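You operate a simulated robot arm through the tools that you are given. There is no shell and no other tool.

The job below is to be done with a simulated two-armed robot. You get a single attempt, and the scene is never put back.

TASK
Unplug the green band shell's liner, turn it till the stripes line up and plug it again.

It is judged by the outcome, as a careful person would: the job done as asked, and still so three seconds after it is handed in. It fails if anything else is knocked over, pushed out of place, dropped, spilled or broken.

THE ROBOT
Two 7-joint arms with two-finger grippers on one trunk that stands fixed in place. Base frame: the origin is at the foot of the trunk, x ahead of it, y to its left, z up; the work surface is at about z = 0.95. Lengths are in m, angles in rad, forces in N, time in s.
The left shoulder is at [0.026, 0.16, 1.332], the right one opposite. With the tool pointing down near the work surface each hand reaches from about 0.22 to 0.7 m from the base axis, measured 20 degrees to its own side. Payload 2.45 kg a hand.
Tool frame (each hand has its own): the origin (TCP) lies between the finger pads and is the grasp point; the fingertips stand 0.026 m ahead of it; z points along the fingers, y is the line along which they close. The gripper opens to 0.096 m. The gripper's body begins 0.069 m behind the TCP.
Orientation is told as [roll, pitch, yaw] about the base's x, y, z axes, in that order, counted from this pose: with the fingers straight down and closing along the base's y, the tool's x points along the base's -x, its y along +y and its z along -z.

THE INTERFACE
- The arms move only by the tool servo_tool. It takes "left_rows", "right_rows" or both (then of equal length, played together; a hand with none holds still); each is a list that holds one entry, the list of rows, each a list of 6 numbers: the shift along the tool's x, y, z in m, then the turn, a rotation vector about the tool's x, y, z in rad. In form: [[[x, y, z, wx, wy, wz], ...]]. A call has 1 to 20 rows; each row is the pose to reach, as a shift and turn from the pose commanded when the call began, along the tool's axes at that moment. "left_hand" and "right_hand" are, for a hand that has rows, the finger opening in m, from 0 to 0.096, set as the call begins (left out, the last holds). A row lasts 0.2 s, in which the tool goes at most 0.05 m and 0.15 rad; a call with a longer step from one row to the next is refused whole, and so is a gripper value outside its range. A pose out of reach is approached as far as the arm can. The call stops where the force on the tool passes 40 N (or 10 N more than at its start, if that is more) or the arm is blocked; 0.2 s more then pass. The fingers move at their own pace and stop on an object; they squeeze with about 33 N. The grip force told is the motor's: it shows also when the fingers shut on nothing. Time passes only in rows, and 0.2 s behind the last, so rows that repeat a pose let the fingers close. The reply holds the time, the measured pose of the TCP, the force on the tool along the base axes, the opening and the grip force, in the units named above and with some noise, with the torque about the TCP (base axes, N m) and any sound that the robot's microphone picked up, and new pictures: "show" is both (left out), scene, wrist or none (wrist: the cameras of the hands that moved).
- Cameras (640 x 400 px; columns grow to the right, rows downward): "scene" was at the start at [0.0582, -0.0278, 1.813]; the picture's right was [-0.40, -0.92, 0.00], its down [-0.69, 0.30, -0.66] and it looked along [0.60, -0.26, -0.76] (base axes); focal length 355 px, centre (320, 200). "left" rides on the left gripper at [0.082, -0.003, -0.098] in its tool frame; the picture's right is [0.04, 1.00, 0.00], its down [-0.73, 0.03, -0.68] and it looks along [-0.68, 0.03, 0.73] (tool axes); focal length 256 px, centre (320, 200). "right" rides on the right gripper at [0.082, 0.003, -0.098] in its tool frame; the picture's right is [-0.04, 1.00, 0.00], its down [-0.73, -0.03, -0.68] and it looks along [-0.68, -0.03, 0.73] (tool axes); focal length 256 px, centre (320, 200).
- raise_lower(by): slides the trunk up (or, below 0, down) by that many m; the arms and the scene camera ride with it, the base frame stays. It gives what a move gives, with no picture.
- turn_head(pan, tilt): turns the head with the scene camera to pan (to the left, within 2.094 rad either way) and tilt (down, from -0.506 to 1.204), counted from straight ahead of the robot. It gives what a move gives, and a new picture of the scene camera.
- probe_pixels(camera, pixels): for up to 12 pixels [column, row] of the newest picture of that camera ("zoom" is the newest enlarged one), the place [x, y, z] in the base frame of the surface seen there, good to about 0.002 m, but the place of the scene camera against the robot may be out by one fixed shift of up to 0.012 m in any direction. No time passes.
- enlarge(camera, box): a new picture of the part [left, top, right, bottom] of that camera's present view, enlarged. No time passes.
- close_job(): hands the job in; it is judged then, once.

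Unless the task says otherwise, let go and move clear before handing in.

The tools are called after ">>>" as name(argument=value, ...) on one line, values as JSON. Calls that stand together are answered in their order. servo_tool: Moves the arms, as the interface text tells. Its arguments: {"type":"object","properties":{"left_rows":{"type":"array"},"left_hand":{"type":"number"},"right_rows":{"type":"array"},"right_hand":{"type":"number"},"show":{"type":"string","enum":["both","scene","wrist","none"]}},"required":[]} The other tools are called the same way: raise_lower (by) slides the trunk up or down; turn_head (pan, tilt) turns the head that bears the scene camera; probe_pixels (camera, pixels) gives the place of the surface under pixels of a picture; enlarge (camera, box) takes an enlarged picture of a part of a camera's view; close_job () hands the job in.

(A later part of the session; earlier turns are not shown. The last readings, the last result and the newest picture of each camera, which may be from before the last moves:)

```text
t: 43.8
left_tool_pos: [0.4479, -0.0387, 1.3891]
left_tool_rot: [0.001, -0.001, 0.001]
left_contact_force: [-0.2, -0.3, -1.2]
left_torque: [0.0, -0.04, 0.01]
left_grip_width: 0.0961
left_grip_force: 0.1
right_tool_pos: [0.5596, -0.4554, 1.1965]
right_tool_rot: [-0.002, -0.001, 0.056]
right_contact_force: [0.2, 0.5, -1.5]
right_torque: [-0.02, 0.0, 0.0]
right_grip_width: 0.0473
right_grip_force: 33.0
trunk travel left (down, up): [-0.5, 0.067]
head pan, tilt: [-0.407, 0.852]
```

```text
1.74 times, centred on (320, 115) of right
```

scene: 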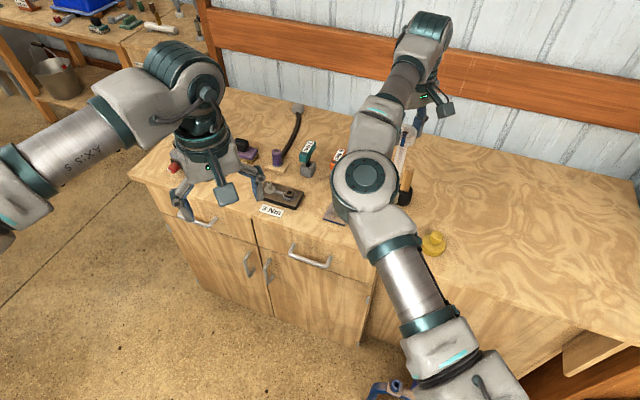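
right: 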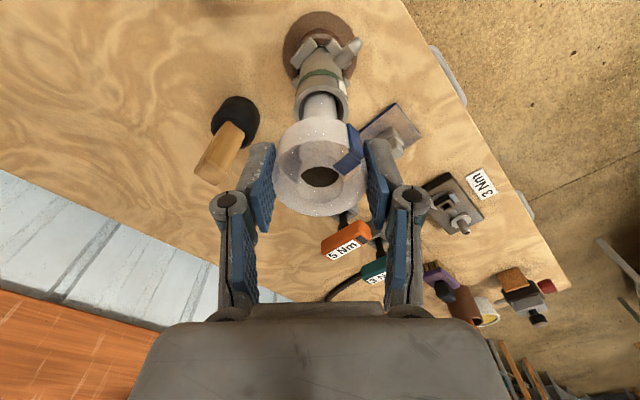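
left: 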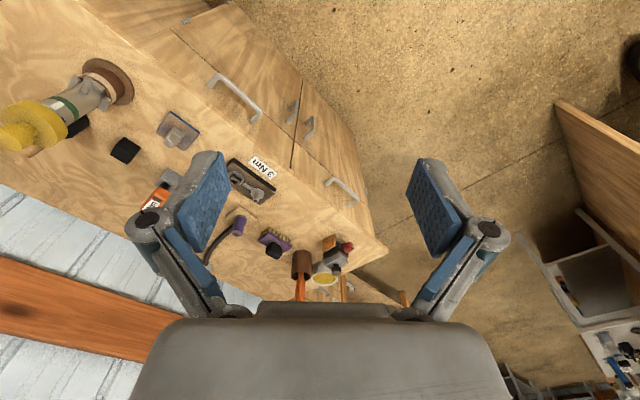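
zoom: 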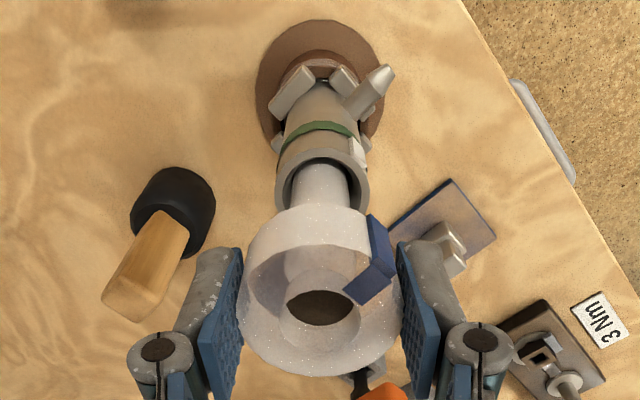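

The tube slides in with no side force, and the blue stripe now nearly lines up with the white one (scene zoom blue (343,188), white (315,290)). I'll lower to just above the tight section and zoom in for fine alignment.

>>> servo_tool(right_rows=[[[0, 0, 0.005, 0, 0, 0], [0, 0, 0.01, 0, 0, 0], [0, 0, 0.015, 0, 0, 0], [0, 0, 0.02, 0, 0, 0], [0, 0, 0.025, 0, 0, 0], [0, 0, 0.028, 0, 0, 0], [0, 0, 0.028, 0, 0, 0]]], show="wrist")

>>> enlarge(camera="left", box=[20, 80, 100, 140])

>>> enlarge(camera="right", box=[260, 60, 380, 220])

>>> enlarge(camera="scene", box=[375, 165, 410, 220])

```text
t: 45.4
left_tool_pos: [0.448, -0.0388, 1.3892]
left_tool_rot: [0.003, -0.002, -0.001]
left_contact_force: [0.8, 0.1, -0.5]
left_torque: [0.03, 0.0, -0.04]
left_grip_width: 0.0962
left_grip_force: 0.0
right_tool_pos: [0.5608, -0.4567, 1.1695]
right_tool_rot: [0.0, -0.001, 0.055]
right_contact_force: [0.8, -0.1, -1.5]
right_torque: [0.0, -0.03, -0.01]
right_grip_width: 0.0476
right_grip_force: 33.0
trunk travel left (down, up): [-0.5, 0.067]
head pan, tilt: [-0.407, 0.852]
```

right: 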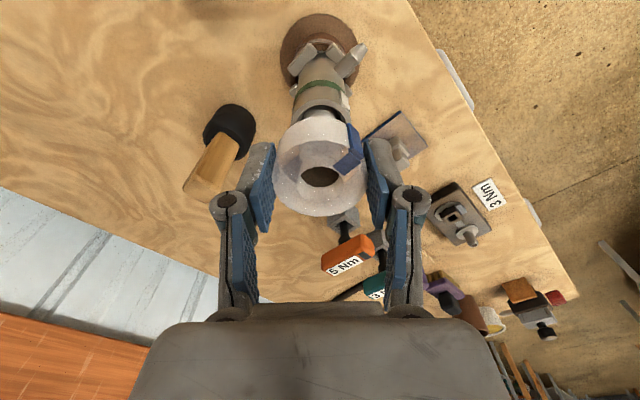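

```text
6.67 times, centred on (60, 110) of left
```

zoom: 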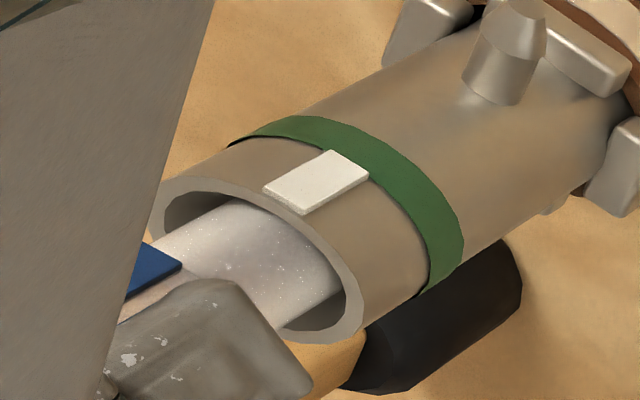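

```text
2.50 times, centred on (320, 140) of right
```

zoom: 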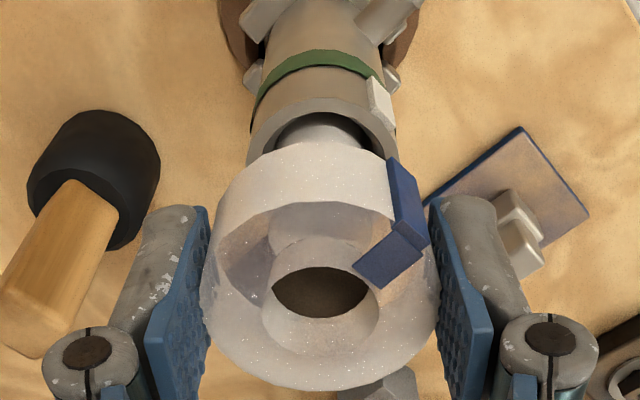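

```text
7.27 times, centred on (392, 192) of scene
```

zoom: 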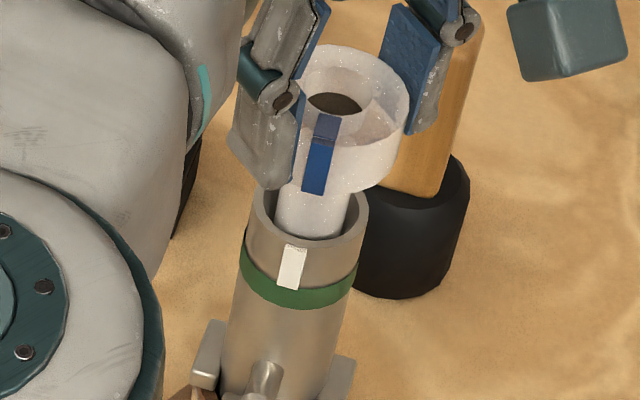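

The force is still near zero, and both views put the blue stripe within about 1–1.5° of the white one. I'll lower another 1.4 cm in small steps and watch for contact.

>>> servo_tool(right_rows=[[[0, 0, 0.002, 0, 0, 0.005], [0, 0, 0.004, 0, 0, 0.01], [0, 0, 0.006, 0, 0, 0.012], [0, 0, 0.008, 0, 0, 0.012], [0, 0, 0.01, 0, 0, 0.012], [0, 0, 0.012, 0, 0, 0.012], [0, 0, 0.014, 0, 0, 0.012]]], show="wrist")

>>> enlarge(camera="scene", box=[375, 175, 410, 215])

>>> enlarge(camera="left", box=[20, 80, 100, 140])

>>> enlarge(camera="right", box=[260, 60, 380, 220])

```text
t: 47.0
left_tool_pos: [0.4474, -0.0389, 1.3894]
left_tool_rot: [0.0, -0.001, -0.001]
left_contact_force: [0.9, -0.7, -0.4]
left_torque: [0.02, 0.02, 0.01]
left_grip_width: 0.0961
left_grip_force: 0.1
right_tool_pos: [0.5605, -0.4552, 1.1547]
right_tool_rot: [0.001, -0.002, 0.044]
right_contact_force: [-0.7, 0.4, -0.1]
right_torque: [0.01, 0.03, 0.0]
right_grip_width: 0.0473
right_grip_force: 33.3
trunk travel left (down, up): [-0.5, 0.067]
head pan, tilt: [-0.407, 0.852]
```

right: 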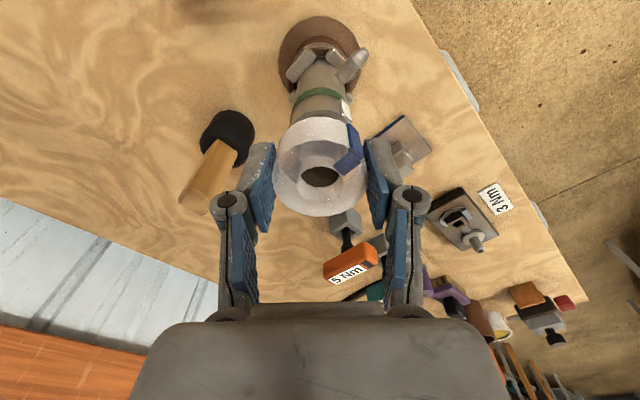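

```text
10.00 times, centred on (392, 195) of scene
```

zoom: 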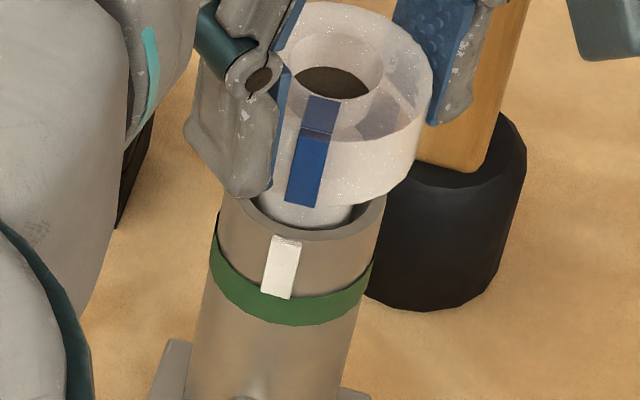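

```text
6.67 times, centred on (60, 110) of left
```

zoom: 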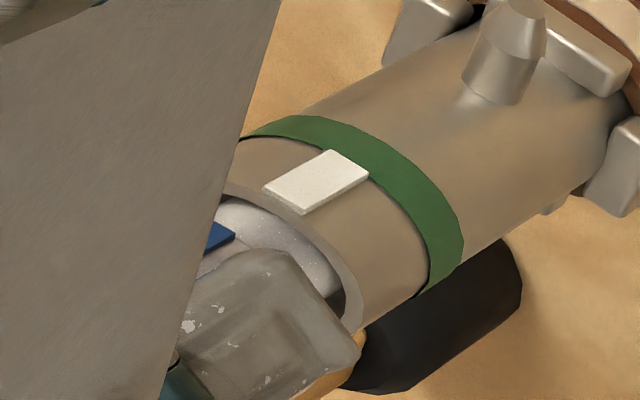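

```text
2.50 times, centred on (320, 140) of right
```

zoom: 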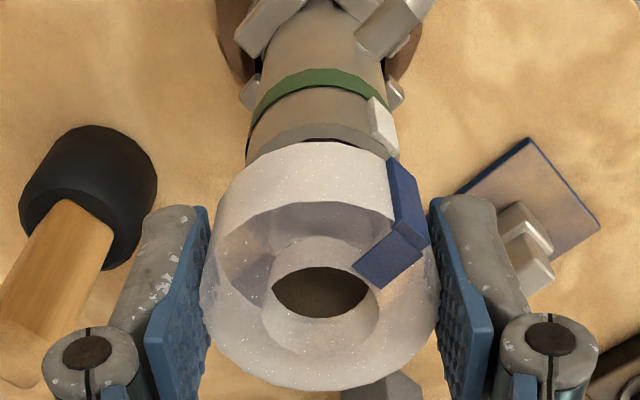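

The stripes nearly meet, but in the scene zoom the blue's lower end (303,203) extrapolates slightly right of the white's top (286,238), so I want to check lateral offset more carefully. I'll zoom tighter in the right and scene views.

>>> enlarge(camera="right", box=[280, 80, 365, 135])

>>> enlarge(camera="scene", box=[378, 185, 408, 205])

```text
7.27 times, centred on (322, 108) of right
```

zoom: 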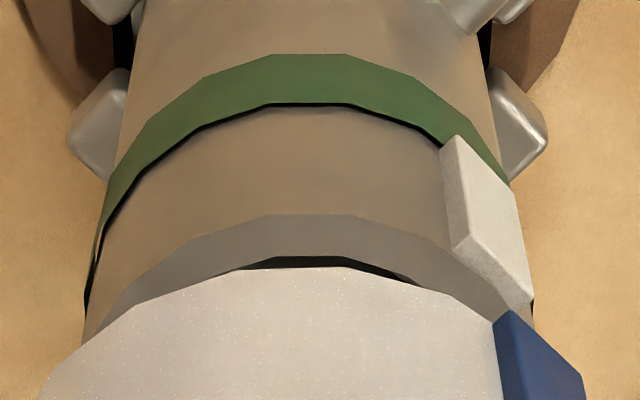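

```text
16.00 times, centred on (393, 195) of scene
```

zoom: 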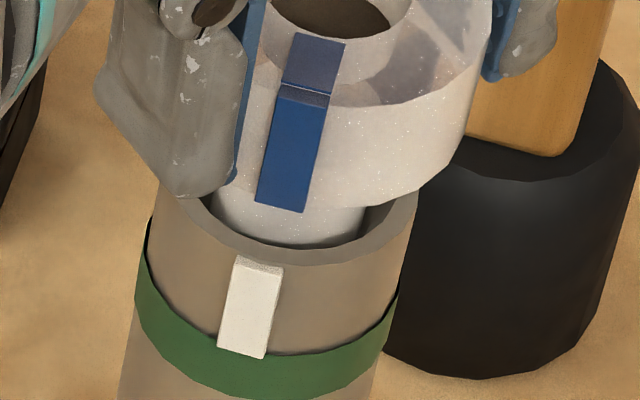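

The tube looks centred in the bore in the scene view, while the right view suggests the liner sits about 0.7 mm toward -y. I'll trim +0.6 mm in y and lower 8 mm more, checking force.

>>> servo_tool(right_rows=[[[0, 0.0006, 0.001, 0, 0, 0], [0, 0.0006, 0.002, 0, 0, 0], [0, 0.0006, 0.003, 0, 0, 0], [0, 0.0006, 0.004, 0, 0, 0], [0, 0.0006, 0.005, 0, 0, 0], [0, 0.0006, 0.006, 0, 0, 0], [0, 0.0006, 0.007, 0, 0, 0], [0, 0.0006, 0.008, 0, 0, 0]]], show="none")

>>> enlarge(camera="right", box=[280, 80, 365, 135])

>>> enlarge(camera="scene", box=[378, 180, 408, 210])

```text
t: 48.8
left_tool_pos: [0.4474, -0.0373, 1.3911]
left_tool_rot: [0.0, -0.003, 0.0]
left_contact_force: [0.4, 0.1, 0.0]
left_torque: [-0.05, 0.04, 0.01]
left_grip_width: 0.0962
left_grip_force: 0.0
right_tool_pos: [0.5602, -0.4539, 1.1477]
right_tool_rot: [-0.001, -0.003, 0.045]
right_contact_force: [0.4, -0.9, 4.6]
right_torque: [0.0, 0.0, 0.02]
right_grip_width: 0.0472
right_grip_force: 33.2
trunk travel left (down, up): [-0.5, 0.067]
head pan, tilt: [-0.407, 0.852]
```

```text
7.27 times, centred on (322, 108) of right
```

zoom: 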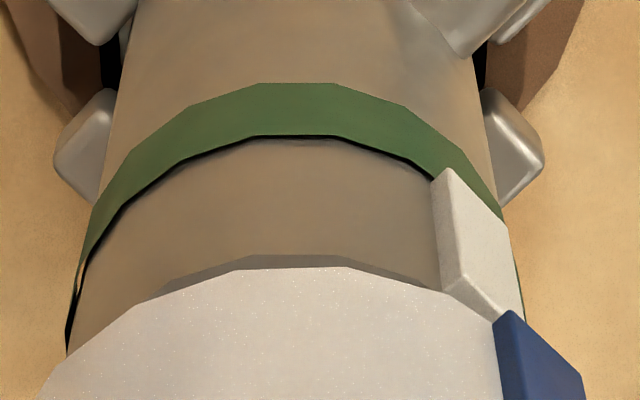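

```text
13.33 times, centred on (393, 195) of scene
```

zoom: 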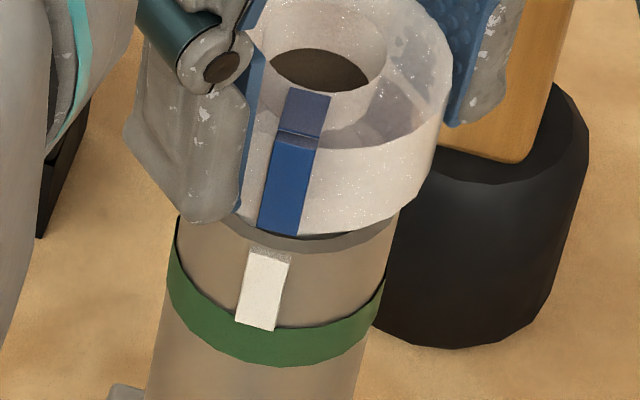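

The liner is entering its fit with about +4.6 N of resistance and the stripes nearly touch. I'll press down the last 9 mm in 1 mm steps.

>>> servo_tool(right_rows=[[[0, 0, 0.001, 0, 0, 0], [0, 0, 0.002, 0, 0, 0], [0, 0, 0.003, 0, 0, 0], [0, 0, 0.004, 0, 0, 0], [0, 0, 0.005, 0, 0, 0], [0, 0, 0.006, 0, 0, 0], [0, 0, 0.006, 0, 0, 0]]], show="none")

>>> enlarge(camera="right", box=[280, 80, 365, 135])

>>> enlarge(camera="scene", box=[378, 180, 408, 210])

```text
t: 50.4
left_tool_pos: [0.4476, -0.0392, 1.3903]
left_tool_rot: [0.0, -0.001, -0.001]
left_contact_force: [-0.1, -0.6, 0.1]
left_torque: [-0.02, 0.03, -0.03]
left_grip_width: 0.0961
left_grip_force: 0.1
right_tool_pos: [0.5609, -0.4561, 1.1411]
right_tool_rot: [0.0, -0.001, 0.041]
right_contact_force: [-0.3, -0.4, -2.6]
right_torque: [0.03, -0.03, 0.02]
right_grip_width: 0.0475
right_grip_force: 33.1
trunk travel left (down, up): [-0.5, 0.067]
head pan, tilt: [-0.407, 0.852]
```

```text
7.27 times, centred on (322, 108) of right
```

zoom: 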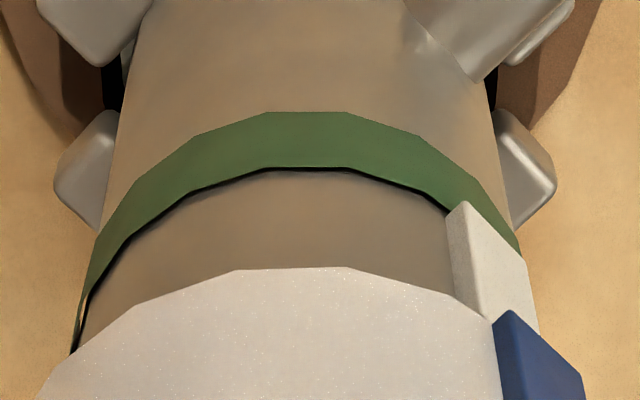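

```text
13.33 times, centred on (393, 195) of scene
```

zoom: 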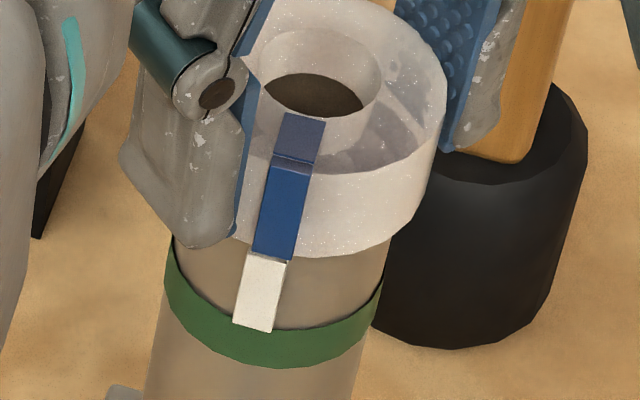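

The stripes now meet end to end and the push resistance eased, so the fit is nearly home. I'll press the last few millimetres until firm contact.

>>> servo_tool(right_rows=[[[0, 0, 0.001, 0, 0, 0], [0, 0, 0.002, 0, 0, 0], [0, 0, 0.003, 0, 0, 0], [0, 0, 0.003, 0, 0, 0]]], show="none")

>>> enlarge(camera="scene", box=[378, 180, 408, 210])

>>> enlarge(camera="right", box=[280, 80, 365, 135])

```text
t: 51.4
left_tool_pos: [0.4477, -0.0387, 1.3899]
left_tool_rot: [0.0, -0.002, -0.001]
left_contact_force: [0.1, 0.4, 0.0]
left_torque: [-0.01, 0.01, 0.01]
left_grip_width: 0.0956
left_grip_force: 0.1
right_tool_pos: [0.561, -0.4549, 1.1394]
right_tool_rot: [-0.002, -0.003, 0.043]
right_contact_force: [-0.1, -1.0, 3.0]
right_torque: [0.04, -0.01, -0.02]
right_grip_width: 0.0474
right_grip_force: 32.9
trunk travel left (down, up): [-0.5, 0.067]
head pan, tilt: [-0.407, 0.852]
```

```text
13.33 times, centred on (393, 195) of scene
```

zoom: 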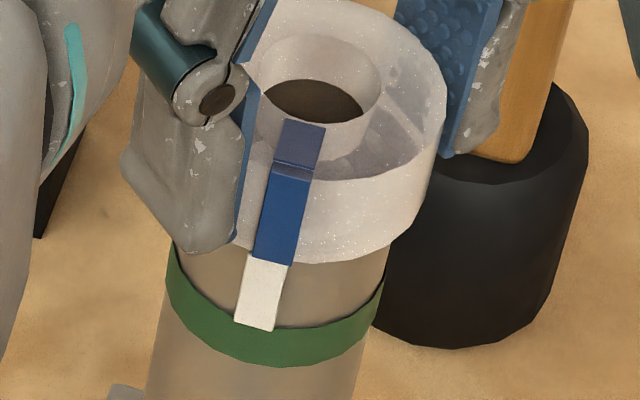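

```text
7.27 times, centred on (322, 108) of right
```

zoom: 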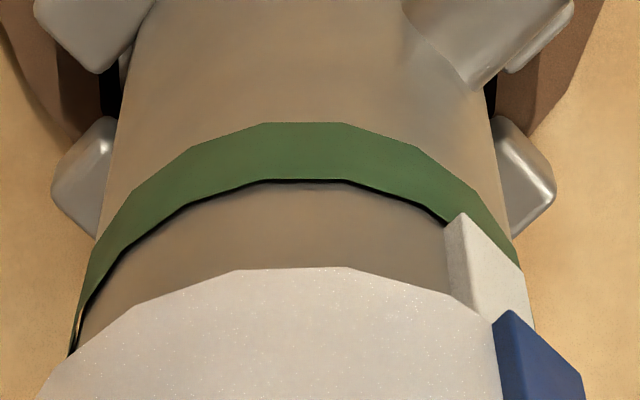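

The collar is at its original seat height (TCP z 1.139, +3 N). The white top edge (247–290) sits about 6 px left of the blue's lower end (253–293), roughly 3°, so I'll turn back by 0.05 rad while pressing 1 mm.

>>> servo_tool(right_rows=[[[0, 0, 0, 0, 0, 0.02], [0, 0, 0, 0, 0, 0.04], [0, 0, 0, 0, 0, 0.05], [0, 0, 0.0005, 0, 0, 0.05], [0, 0, 0.001, 0, 0, 0.05], [0, 0, 0.001, 0, 0, 0.05]]], show="none")

>>> enlarge(camera="scene", box=[378, 180, 408, 210])

```text
t: 52.8
left_tool_pos: [0.4466, -0.0372, 1.3902]
left_tool_rot: [-0.001, -0.004, 0.0]
left_contact_force: [0.6, -0.3, 0.5]
left_torque: [0.03, 0.03, 0.03]
left_grip_width: 0.096
left_grip_force: 0.1
right_tool_pos: [0.5598, -0.4551, 1.1393]
right_tool_rot: [0.0, -0.003, -0.006]
right_contact_force: [1.6, -0.2, 10.1]
right_torque: [0.11, 0.05, 0.05]
right_grip_width: 0.0475
right_grip_force: 33.1
trunk travel left (down, up): [-0.5, 0.067]
head pan, tilt: [-0.407, 0.852]
```

```text
13.33 times, centred on (393, 195) of scene
```

zoom: 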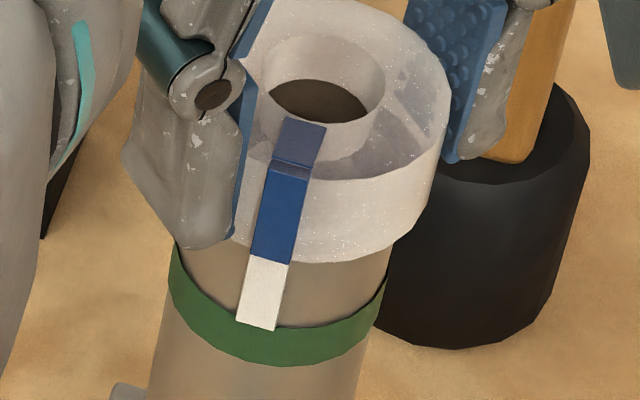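

It is firmly seated (+10 N at the original height) and the stripes now line up (blue bottom 251–291, white top 249–290). I'll open the fingers and rise straight up.

>>> servo_tool(right_rows=[[[0, 0, 0, 0, 0, 0], [0, 0, 0, 0, 0, 0], [0, 0, 0, 0, 0, 0], [0, 0, -0.008, 0, 0, 0], [0, 0, -0.02, 0, 0, 0], [0, 0, -0.035, 0, 0, 0], [0, 0, -0.055, 0, 0, 0], [0, 0, -0.08, 0, 0, 0], [0, 0, -0.1, 0, 0, 0], [0, 0, -0.1, 0, 0, 0]]], right_hand=0.08, show="both")

>>> enlarge(camera="scene", box=[375, 170, 410, 215])

>>> enlarge(camera="left", box=[15, 85, 95, 150])

```text
t: 55.0
left_tool_pos: [0.448, -0.0397, 1.3892]
left_tool_rot: [0.003, -0.001, 0.001]
left_contact_force: [0.1, 0.6, 0.5]
left_torque: [0.01, 0.0, 0.0]
left_grip_width: 0.096
left_grip_force: 0.1
right_tool_pos: [0.5613, -0.4548, 1.2375]
right_tool_rot: [0.0, -0.001, -0.008]
right_contact_force: [0.0, 0.8, 0.0]
right_torque: [0.02, 0.02, -0.01]
right_grip_width: 0.0799
right_grip_force: 0.1
trunk travel left (down, up): [-0.5, 0.067]
head pan, tilt: [-0.407, 0.852]
```

scene: 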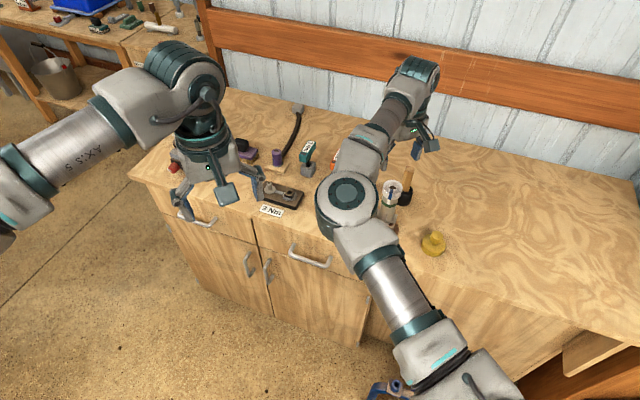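
right: 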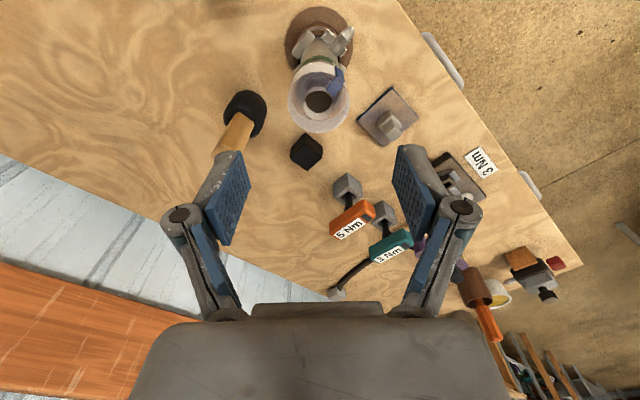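

```text
8.89 times, centred on (392, 192) of scene
```

zoom: 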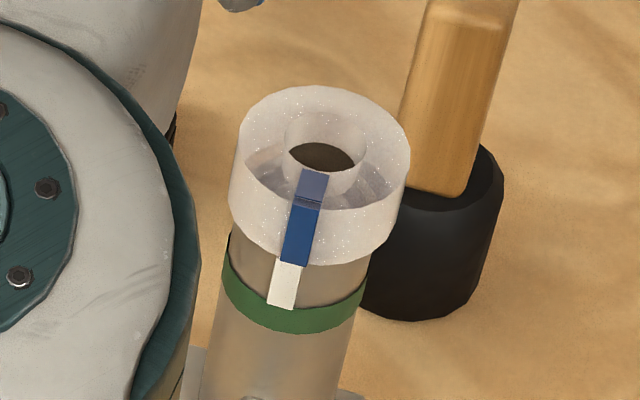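

```text
6.15 times, centred on (55, 118) of left
```

zoom: 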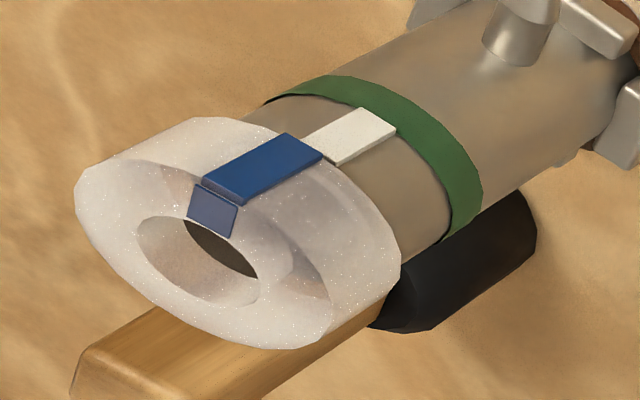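

The liner is free of the hand, fully seated, and the stripes look in line in the scene and left views. I'll take tighter zooms to quantify any residual error.

>>> enlarge(camera="left", box=[38, 100, 70, 125])

>>> enlarge(camera="scene", box=[382, 185, 402, 205])

```text
16.00 times, centred on (54, 112) of left
```

zoom: 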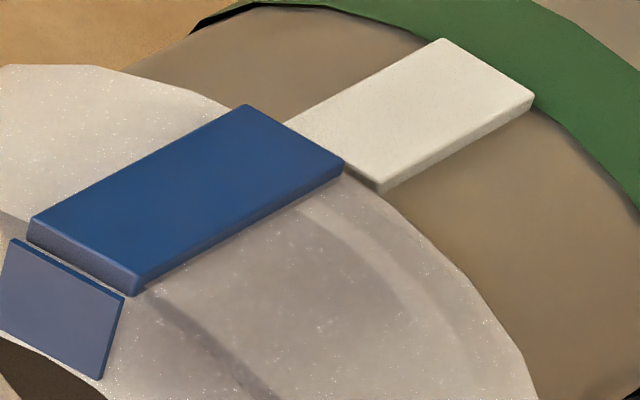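

```text
16.00 times, centred on (392, 195) of scene
```

zoom: 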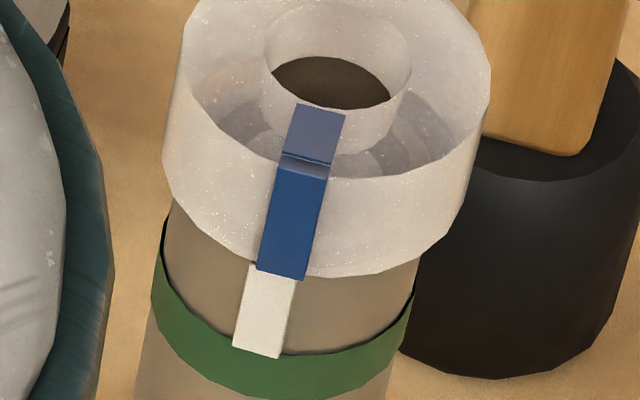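

Both the left and scene views agree the blue stripe is still about 3.5–4° past the white one; the in-place twist sprang back on release. I'll regrip the collar, pull it out of its fit, turn back ~0.065 rad, and plug it again.

>>> servo_tool(right_rows=[[[0, 0, 0.02, 0, 0, 0], [0, 0, 0.04, 0, 0, 0], [0, 0, 0.06, 0, 0, 0], [0, 0, 0.075, 0, 0, 0], [0, 0, 0.087, 0, 0, 0], [0, 0, 0.095, 0, 0, 0], [0, 0, 0.099, 0, 0, 0], [0, 0, 0.099, 0, 0, 0]]], right_hand=0.08, show="wrist")

>>> enlarge(camera="right", box=[230, 80, 410, 250])

```text
t: 56.8
left_tool_pos: [0.4472, -0.0385, 1.3893]
left_tool_rot: [0.001, -0.002, -0.001]
left_contact_force: [0.1, -0.3, 0.1]
left_torque: [0.0, 0.0, 0.01]
left_grip_width: 0.0959
left_grip_force: 0.1
right_tool_pos: [0.5607, -0.4561, 1.1369]
right_tool_rot: [0.0, -0.002, -0.007]
right_contact_force: [0.0, -0.6, -0.8]
right_torque: [0.05, 0.01, -0.01]
right_grip_width: 0.0799
right_grip_force: 0.1
trunk travel left (down, up): [-0.5, 0.067]
head pan, tilt: [-0.407, 0.852]
```

right: 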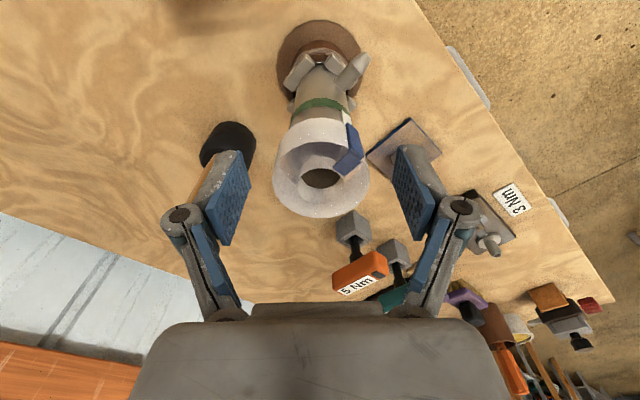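

```text
2.35 times, centred on (320, 165) of right
```

zoom: 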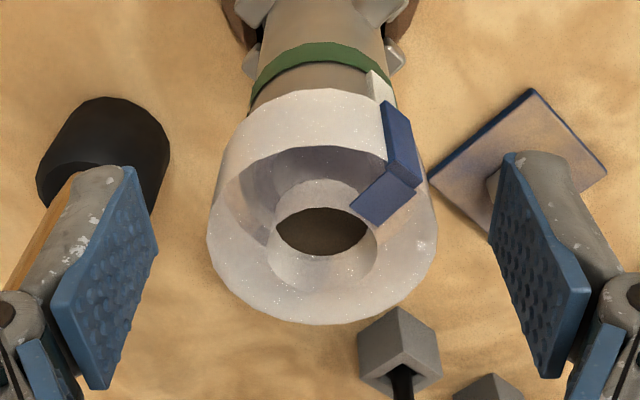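

The collar is centred between the pads (322 vs 323). I'll close on it.

>>> servo_tool(right_rows=[[[0, 0, 0, 0, 0, 0], [0, 0, 0, 0, 0, 0], [0, 0, 0, 0, 0, 0], [0, 0, 0, 0, 0, 0]]], right_hand=0.0, show="none")

>>> enlarge(camera="scene", box=[382, 185, 402, 205])

```text
t: 57.8
left_tool_pos: [0.447, -0.0386, 1.3901]
left_tool_rot: [0.0, -0.002, 0.002]
left_contact_force: [-0.1, 0.0, -0.3]
left_torque: [0.01, 0.0, 0.0]
left_grip_width: 0.0962
left_grip_force: 0.0
right_tool_pos: [0.5599, -0.4554, 1.1381]
right_tool_rot: [-0.002, -0.003, -0.007]
right_contact_force: [1.0, -0.1, 3.6]
right_torque: [-0.07, -0.05, 0.05]
right_grip_width: 0.0477
right_grip_force: 32.9
trunk travel left (down, up): [-0.5, 0.067]
head pan, tilt: [-0.407, 0.852]
```

```text
16.00 times, centred on (392, 195) of scene
```

zoom: 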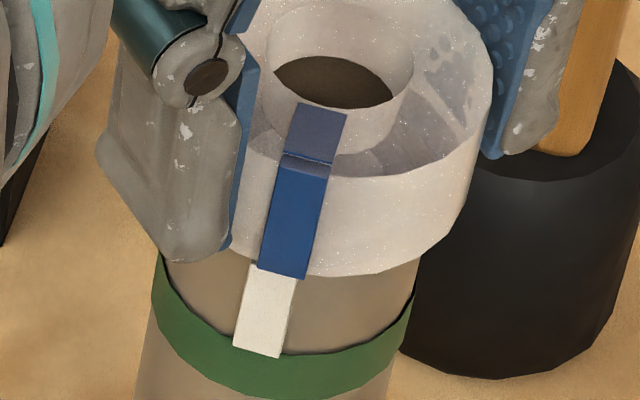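

It is gripped again with the offset unchanged. I'll pull up 30 mm, turn 0.065 rad clockwise, and check.

>>> servo_tool(right_rows=[[[0, 0, -0.002, 0, 0, 0], [0, 0, -0.005, 0, 0, 0], [0, 0, -0.008, 0, 0, 0], [0, 0, -0.011, 0, 0, 0], [0, 0, -0.014, 0, 0, 0], [0, 0, -0.017, 0, 0, 0], [0, 0, -0.02, 0, 0, 0], [0, 0, -0.025, 0, 0, 0], [0, 0, -0.03, 0, 0, 0], [0, 0, -0.03, 0, 0, 0.03], [0, 0, -0.03, 0, 0, 0.065], [0, 0, -0.03, 0, 0, 0.065]]], show="none")

>>> enlarge(camera="scene", box=[378, 170, 408, 205])

>>> enlarge(camera="left", box=[20, 80, 100, 140])

```text
t: 60.4
left_tool_pos: [0.4475, -0.0389, 1.389]
left_tool_rot: [0.0, -0.002, 0.0]
left_contact_force: [-0.2, 0.0, 0.5]
left_torque: [0.04, -0.01, -0.01]
left_grip_width: 0.096
left_grip_force: 0.1
right_tool_pos: [0.5612, -0.455, 1.1686]
right_tool_rot: [-0.001, -0.001, -0.071]
right_contact_force: [-0.7, -0.1, -0.7]
right_torque: [-0.02, 0.03, -0.01]
right_grip_width: 0.0478
right_grip_force: 33.0
trunk travel left (down, up): [-0.5, 0.067]
head pan, tilt: [-0.407, 0.852]
```

```text
11.43 times, centred on (393, 188) of scene
```

zoom: 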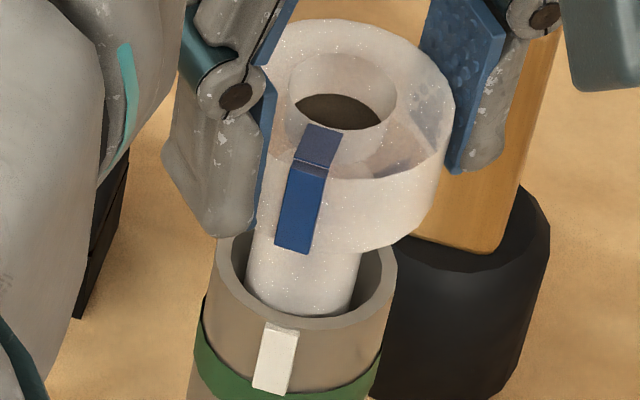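

```text
6.67 times, centred on (60, 110) of left
```

zoom: 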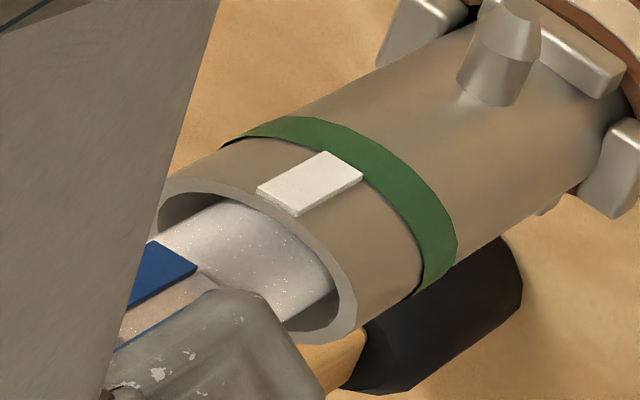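

The liner is out of its fit again and turned to yaw -0.071. In the left view the shell's white patch looks about 1 px shifted from before, so I'll compare using the same box as my earlier reference pictures.

>>> enlarge(camera="left", box=[0, 60, 120, 160])

>>> enlarge(camera="scene", box=[365, 140, 415, 225])

```text
4.00 times, centred on (60, 110) of left
```

zoom: 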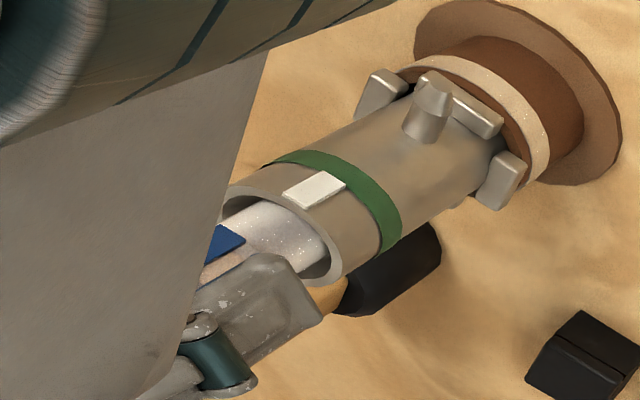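

```text
4.71 times, centred on (390, 182) of scene
```

zoom: 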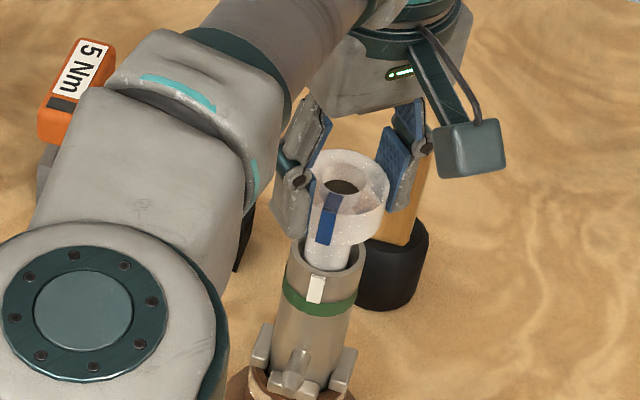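

The shell only has slight play in its holder; its base is unmoved. The liner is now 0.064 rad back from its previous seated angle, so I'll push it down again to its seat.

>>> servo_tool(right_rows=[[[0, 0, 0.004, 0, 0, 0], [0, 0, 0.008, 0, 0, 0], [0, 0, 0.012, 0, 0, 0], [0, 0, 0.015, 0, 0, 0], [0, 0, 0.018, 0, 0, 0], [0, 0, 0.02, 0, 0, 0], [0, 0, 0.022, 0, 0, 0], [0, 0, 0.024, 0, 0, 0], [0, 0, 0.026, 0, 0, 0], [0, 0, 0.028, 0, 0, 0], [0, 0, 0.029, 0, 0, 0], [0, 0, 0.03, 0, 0, 0], [0, 0, 0.0305, 0, 0, 0], [0, 0, 0.0305, 0, 0, 0]]], show="none")

>>> enlarge(camera="scene", box=[382, 185, 402, 205])

```text
t: 63.4
left_tool_pos: [0.4464, -0.0396, 1.3901]
left_tool_rot: [-0.001, -0.001, 0.0]
left_contact_force: [0.3, -1.2, -0.8]
left_torque: [0.0, -0.01, -0.05]
left_grip_width: 0.0959
left_grip_force: 0.1
right_tool_pos: [0.5605, -0.4554, 1.1394]
right_tool_rot: [0.001, -0.003, -0.072]
right_contact_force: [0.1, 0.6, -0.7]
right_torque: [-0.01, 0.03, -0.02]
right_grip_width: 0.0476
right_grip_force: 33.3
trunk travel left (down, up): [-0.5, 0.067]
head pan, tilt: [-0.407, 0.852]
```

```text
16.00 times, centred on (392, 195) of scene
```

zoom: 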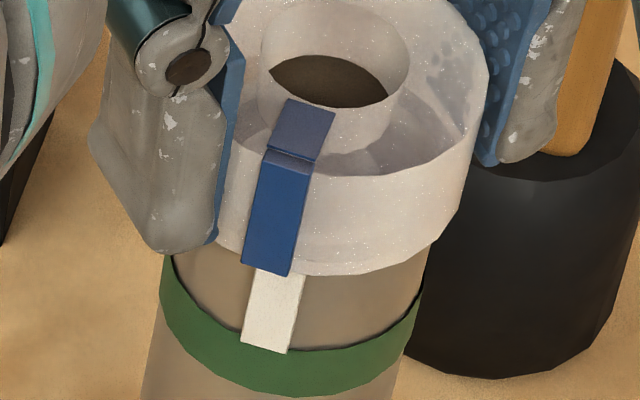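

The shell has been nudged about 1.6 mm sideways by my held offset and now the blue sits left of the white; it should relax on release. I'll press 1 mm more to confirm the seat, then let go and measure.

>>> servo_tool(right_rows=[[[0, 0, 0.0005, 0, 0, 0], [0, 0, 0.001, 0, 0, 0], [0, 0, 0.0015, 0, 0, 0], [0, 0, 0.0015, 0, 0, 0]]], show="none")

>>> enlarge(camera="scene", box=[382, 185, 402, 205])

>>> enlarge(camera="left", box=[20, 80, 100, 140])

```text
t: 64.4
left_tool_pos: [0.4468, -0.0387, 1.3904]
left_tool_rot: [0.0, -0.005, -0.001]
left_contact_force: [0.6, 0.1, -1.1]
left_torque: [0.01, -0.01, 0.02]
left_grip_width: 0.0959
left_grip_force: 0.0
right_tool_pos: [0.5598, -0.4549, 1.1368]
right_tool_rot: [-0.002, -0.007, -0.071]
right_contact_force: [4.9, -3.4, 17.1]
right_torque: [-0.11, -0.15, 0.0]
right_grip_width: 0.0474
right_grip_force: 33.4
trunk travel left (down, up): [-0.5, 0.067]
head pan, tilt: [-0.407, 0.852]
```

```text
16.00 times, centred on (392, 195) of scene
```

zoom: 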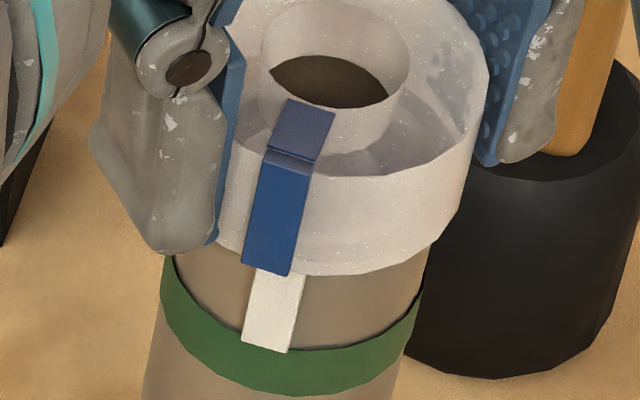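

```text
6.67 times, centred on (60, 110) of left
```

zoom: 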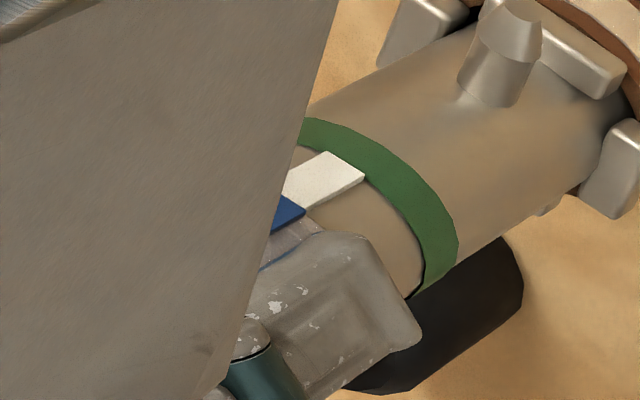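

It is seated at +17 N, with a side force (+4.9, -3.4 N) telling me my hand is offset toward -x/+y. I'll release, rise and measure the stripes with everything relaxed.

>>> servo_tool(right_rows=[[[0, 0, -0.001, 0, 0, 0], [0, 0, -0.001, 0, 0, 0], [0, 0, -0.001, 0, 0, 0], [0, 0, -0.001, 0, 0, 0], [0, 0, -0.01, 0, 0, 0], [0, 0, -0.025, 0, 0, 0], [0, 0, -0.045, 0, 0, 0], [0, 0, -0.07, 0, 0, 0], [0, 0, -0.1, 0, 0, 0], [0, 0, -0.1, 0, 0, 0]]], right_hand=0.08, show="wrist")

>>> enlarge(camera="scene", box=[382, 185, 402, 205])

>>> enlarge(camera="left", box=[38, 100, 70, 125])

>>> enlarge(camera="left", box=[0, 60, 120, 160])

```text
t: 66.6
left_tool_pos: [0.4475, -0.0395, 1.3893]
left_tool_rot: [0.0, -0.001, 0.0]
left_contact_force: [-0.1, -0.6, -0.5]
left_torque: [-0.02, -0.05, 0.0]
left_grip_width: 0.096
left_grip_force: 0.0
right_tool_pos: [0.5618, -0.4567, 1.2368]
right_tool_rot: [0.0, -0.001, -0.07]
right_contact_force: [-0.2, -0.1, 0.1]
right_torque: [0.01, 0.0, 0.02]
right_grip_width: 0.08
right_grip_force: 0.1
trunk travel left (down, up): [-0.5, 0.067]
head pan, tilt: [-0.407, 0.852]
```

right: 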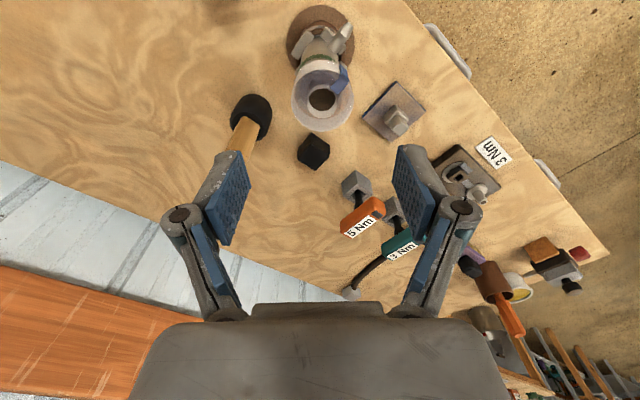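

```text
16.00 times, centred on (392, 195) of scene
```

zoom: 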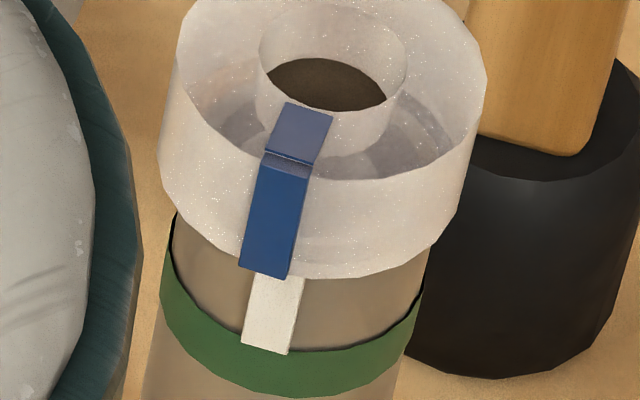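

```text
16.00 times, centred on (54, 112) of left
```

zoom: 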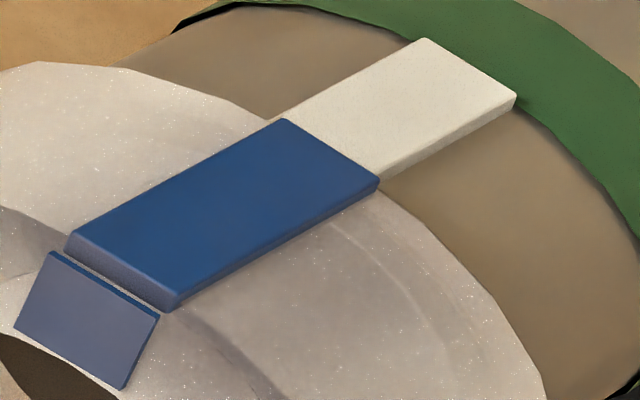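

```text
4.00 times, centred on (60, 110) of left
```

zoom: 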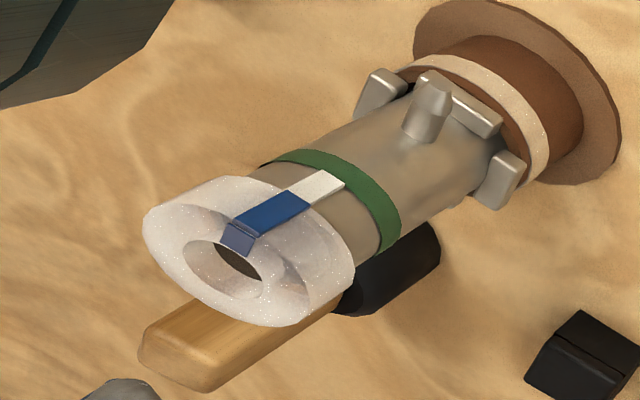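

The stripes now meet with a small opposite offset, and the collar seems slightly off-centre on the shell. I'll compare with the same boxes as the original seated pictures to check seating and tilt.

>>> enlarge(camera="left", box=[15, 85, 95, 150])

>>> enlarge(camera="scene", box=[365, 165, 415, 245])

>>> enlarge(camera="right", box=[270, 0, 380, 140])

```text
6.15 times, centred on (55, 118) of left
```

zoom: 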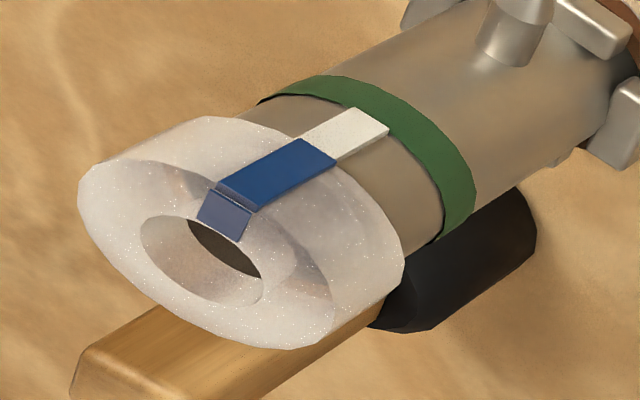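

```text
5.00 times, centred on (390, 205) of scene
```

zoom: 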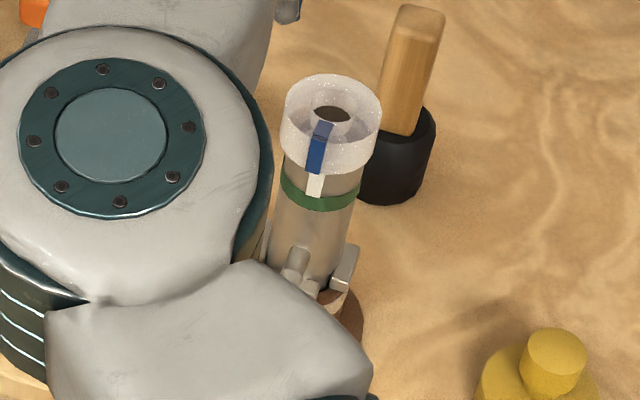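

```text
2.86 times, centred on (325, 70) of right
```

zoom: 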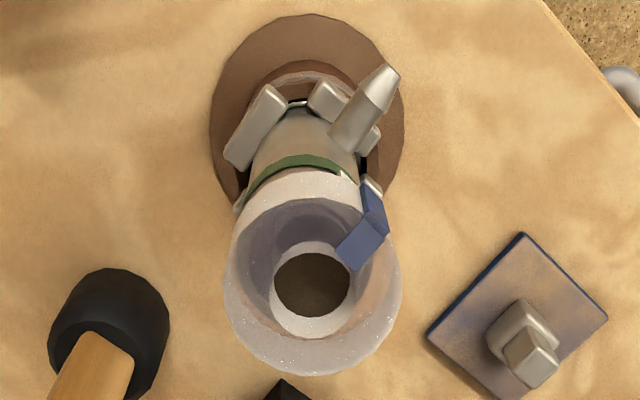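

The rotation now looks right within ~1–2°, but the collar sits ~2 mm off-centre toward +y and maybe slightly deeper than before. I'll probe the collar top and the shell rim heights around the ring from the right camera.

>>> probe_pixels(camera="zoom", pixels=[[310, 370], [260, 350], [360, 350], [235, 300], [392, 300], [230, 260], [397, 270], [310, 325], [345, 250], [375, 235], [285, 330], [340, 330]])

>>> enlarge(camera="left", box=[25, 90, 75, 140])

>>> probe_pixels(camera="zoom", pixels=[[280, 190], [180, 210], [350, 160], [330, 175], [250, 230], [420, 110], [390, 130], [440, 260], [470, 300], [200, 120], [100, 160], [440, 210]])

```text
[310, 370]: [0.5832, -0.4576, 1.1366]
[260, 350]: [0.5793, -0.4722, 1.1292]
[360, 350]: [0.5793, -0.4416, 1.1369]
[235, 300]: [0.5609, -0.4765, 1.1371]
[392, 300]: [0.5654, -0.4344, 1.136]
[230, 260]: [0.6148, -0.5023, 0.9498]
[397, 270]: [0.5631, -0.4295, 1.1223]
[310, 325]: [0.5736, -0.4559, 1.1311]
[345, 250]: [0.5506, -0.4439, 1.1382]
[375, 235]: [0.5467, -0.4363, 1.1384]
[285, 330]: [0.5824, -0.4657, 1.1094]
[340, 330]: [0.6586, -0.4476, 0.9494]
```

```text
8.00 times, centred on (50, 115) of left
```

zoom: 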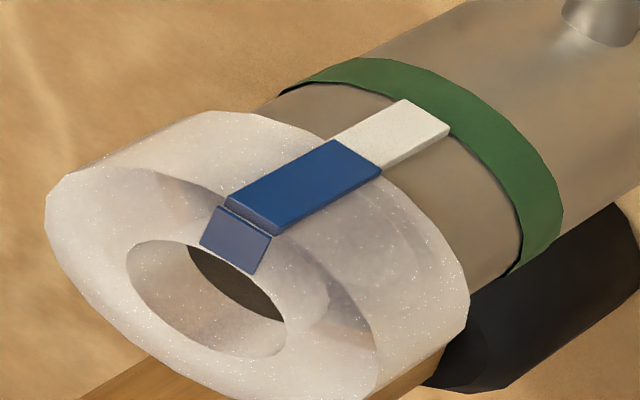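

```text
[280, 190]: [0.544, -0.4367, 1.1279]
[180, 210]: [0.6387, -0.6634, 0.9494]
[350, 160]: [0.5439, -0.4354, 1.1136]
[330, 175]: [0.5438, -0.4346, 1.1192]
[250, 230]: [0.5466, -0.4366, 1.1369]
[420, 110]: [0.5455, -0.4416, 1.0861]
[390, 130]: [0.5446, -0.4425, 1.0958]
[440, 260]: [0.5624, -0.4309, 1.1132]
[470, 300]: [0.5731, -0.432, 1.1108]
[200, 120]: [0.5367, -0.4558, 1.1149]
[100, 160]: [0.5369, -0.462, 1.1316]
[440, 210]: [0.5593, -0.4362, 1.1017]
```

The collar top is at its original height (≈1.1366), so it is seated, but it stands about 2 mm off toward +y with side load. I'll regrip, ease it out of the fit, shift the hand toward the natural centre and plug it again squarely.

>>> servo_tool(right_rows=[[[0, 0, 0.02, 0, 0, 0], [0, 0, 0.04, 0, 0, 0], [0, 0, 0.06, 0, 0, 0], [0, 0, 0.075, 0, 0, 0], [0, 0, 0.087, 0, 0, 0], [0, 0, 0.095, 0, 0, 0], [0, 0, 0.0985, 0, 0, 0], [0, 0, 0.0985, 0, 0, 0]]], right_hand=0.08, show="wrist")

>>> enlarge(camera="right", box=[230, 80, 410, 250])

```text
t: 68.4
left_tool_pos: [0.4475, -0.0388, 1.3909]
left_tool_rot: [0.001, -0.002, 0.001]
left_contact_force: [-0.2, 0.5, 0.0]
left_torque: [-0.01, 0.01, 0.02]
left_grip_width: 0.0962
left_grip_force: 0.1
right_tool_pos: [0.5606, -0.4562, 1.1365]
right_tool_rot: [0.002, -0.002, -0.07]
right_contact_force: [-0.1, 0.8, -0.5]
right_torque: [-0.02, 0.0, -0.01]
right_grip_width: 0.0798
right_grip_force: 0.0
trunk travel left (down, up): [-0.5, 0.067]
head pan, tilt: [-0.407, 0.852]
```

right: 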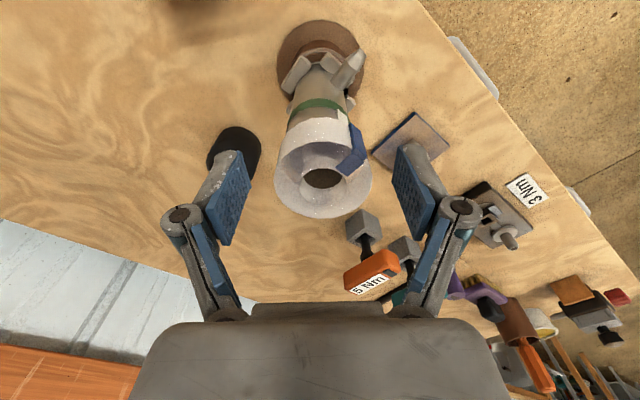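

```text
2.35 times, centred on (320, 165) of right
```

zoom: 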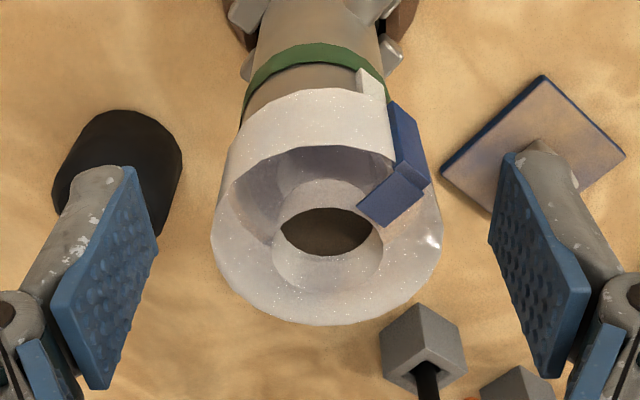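

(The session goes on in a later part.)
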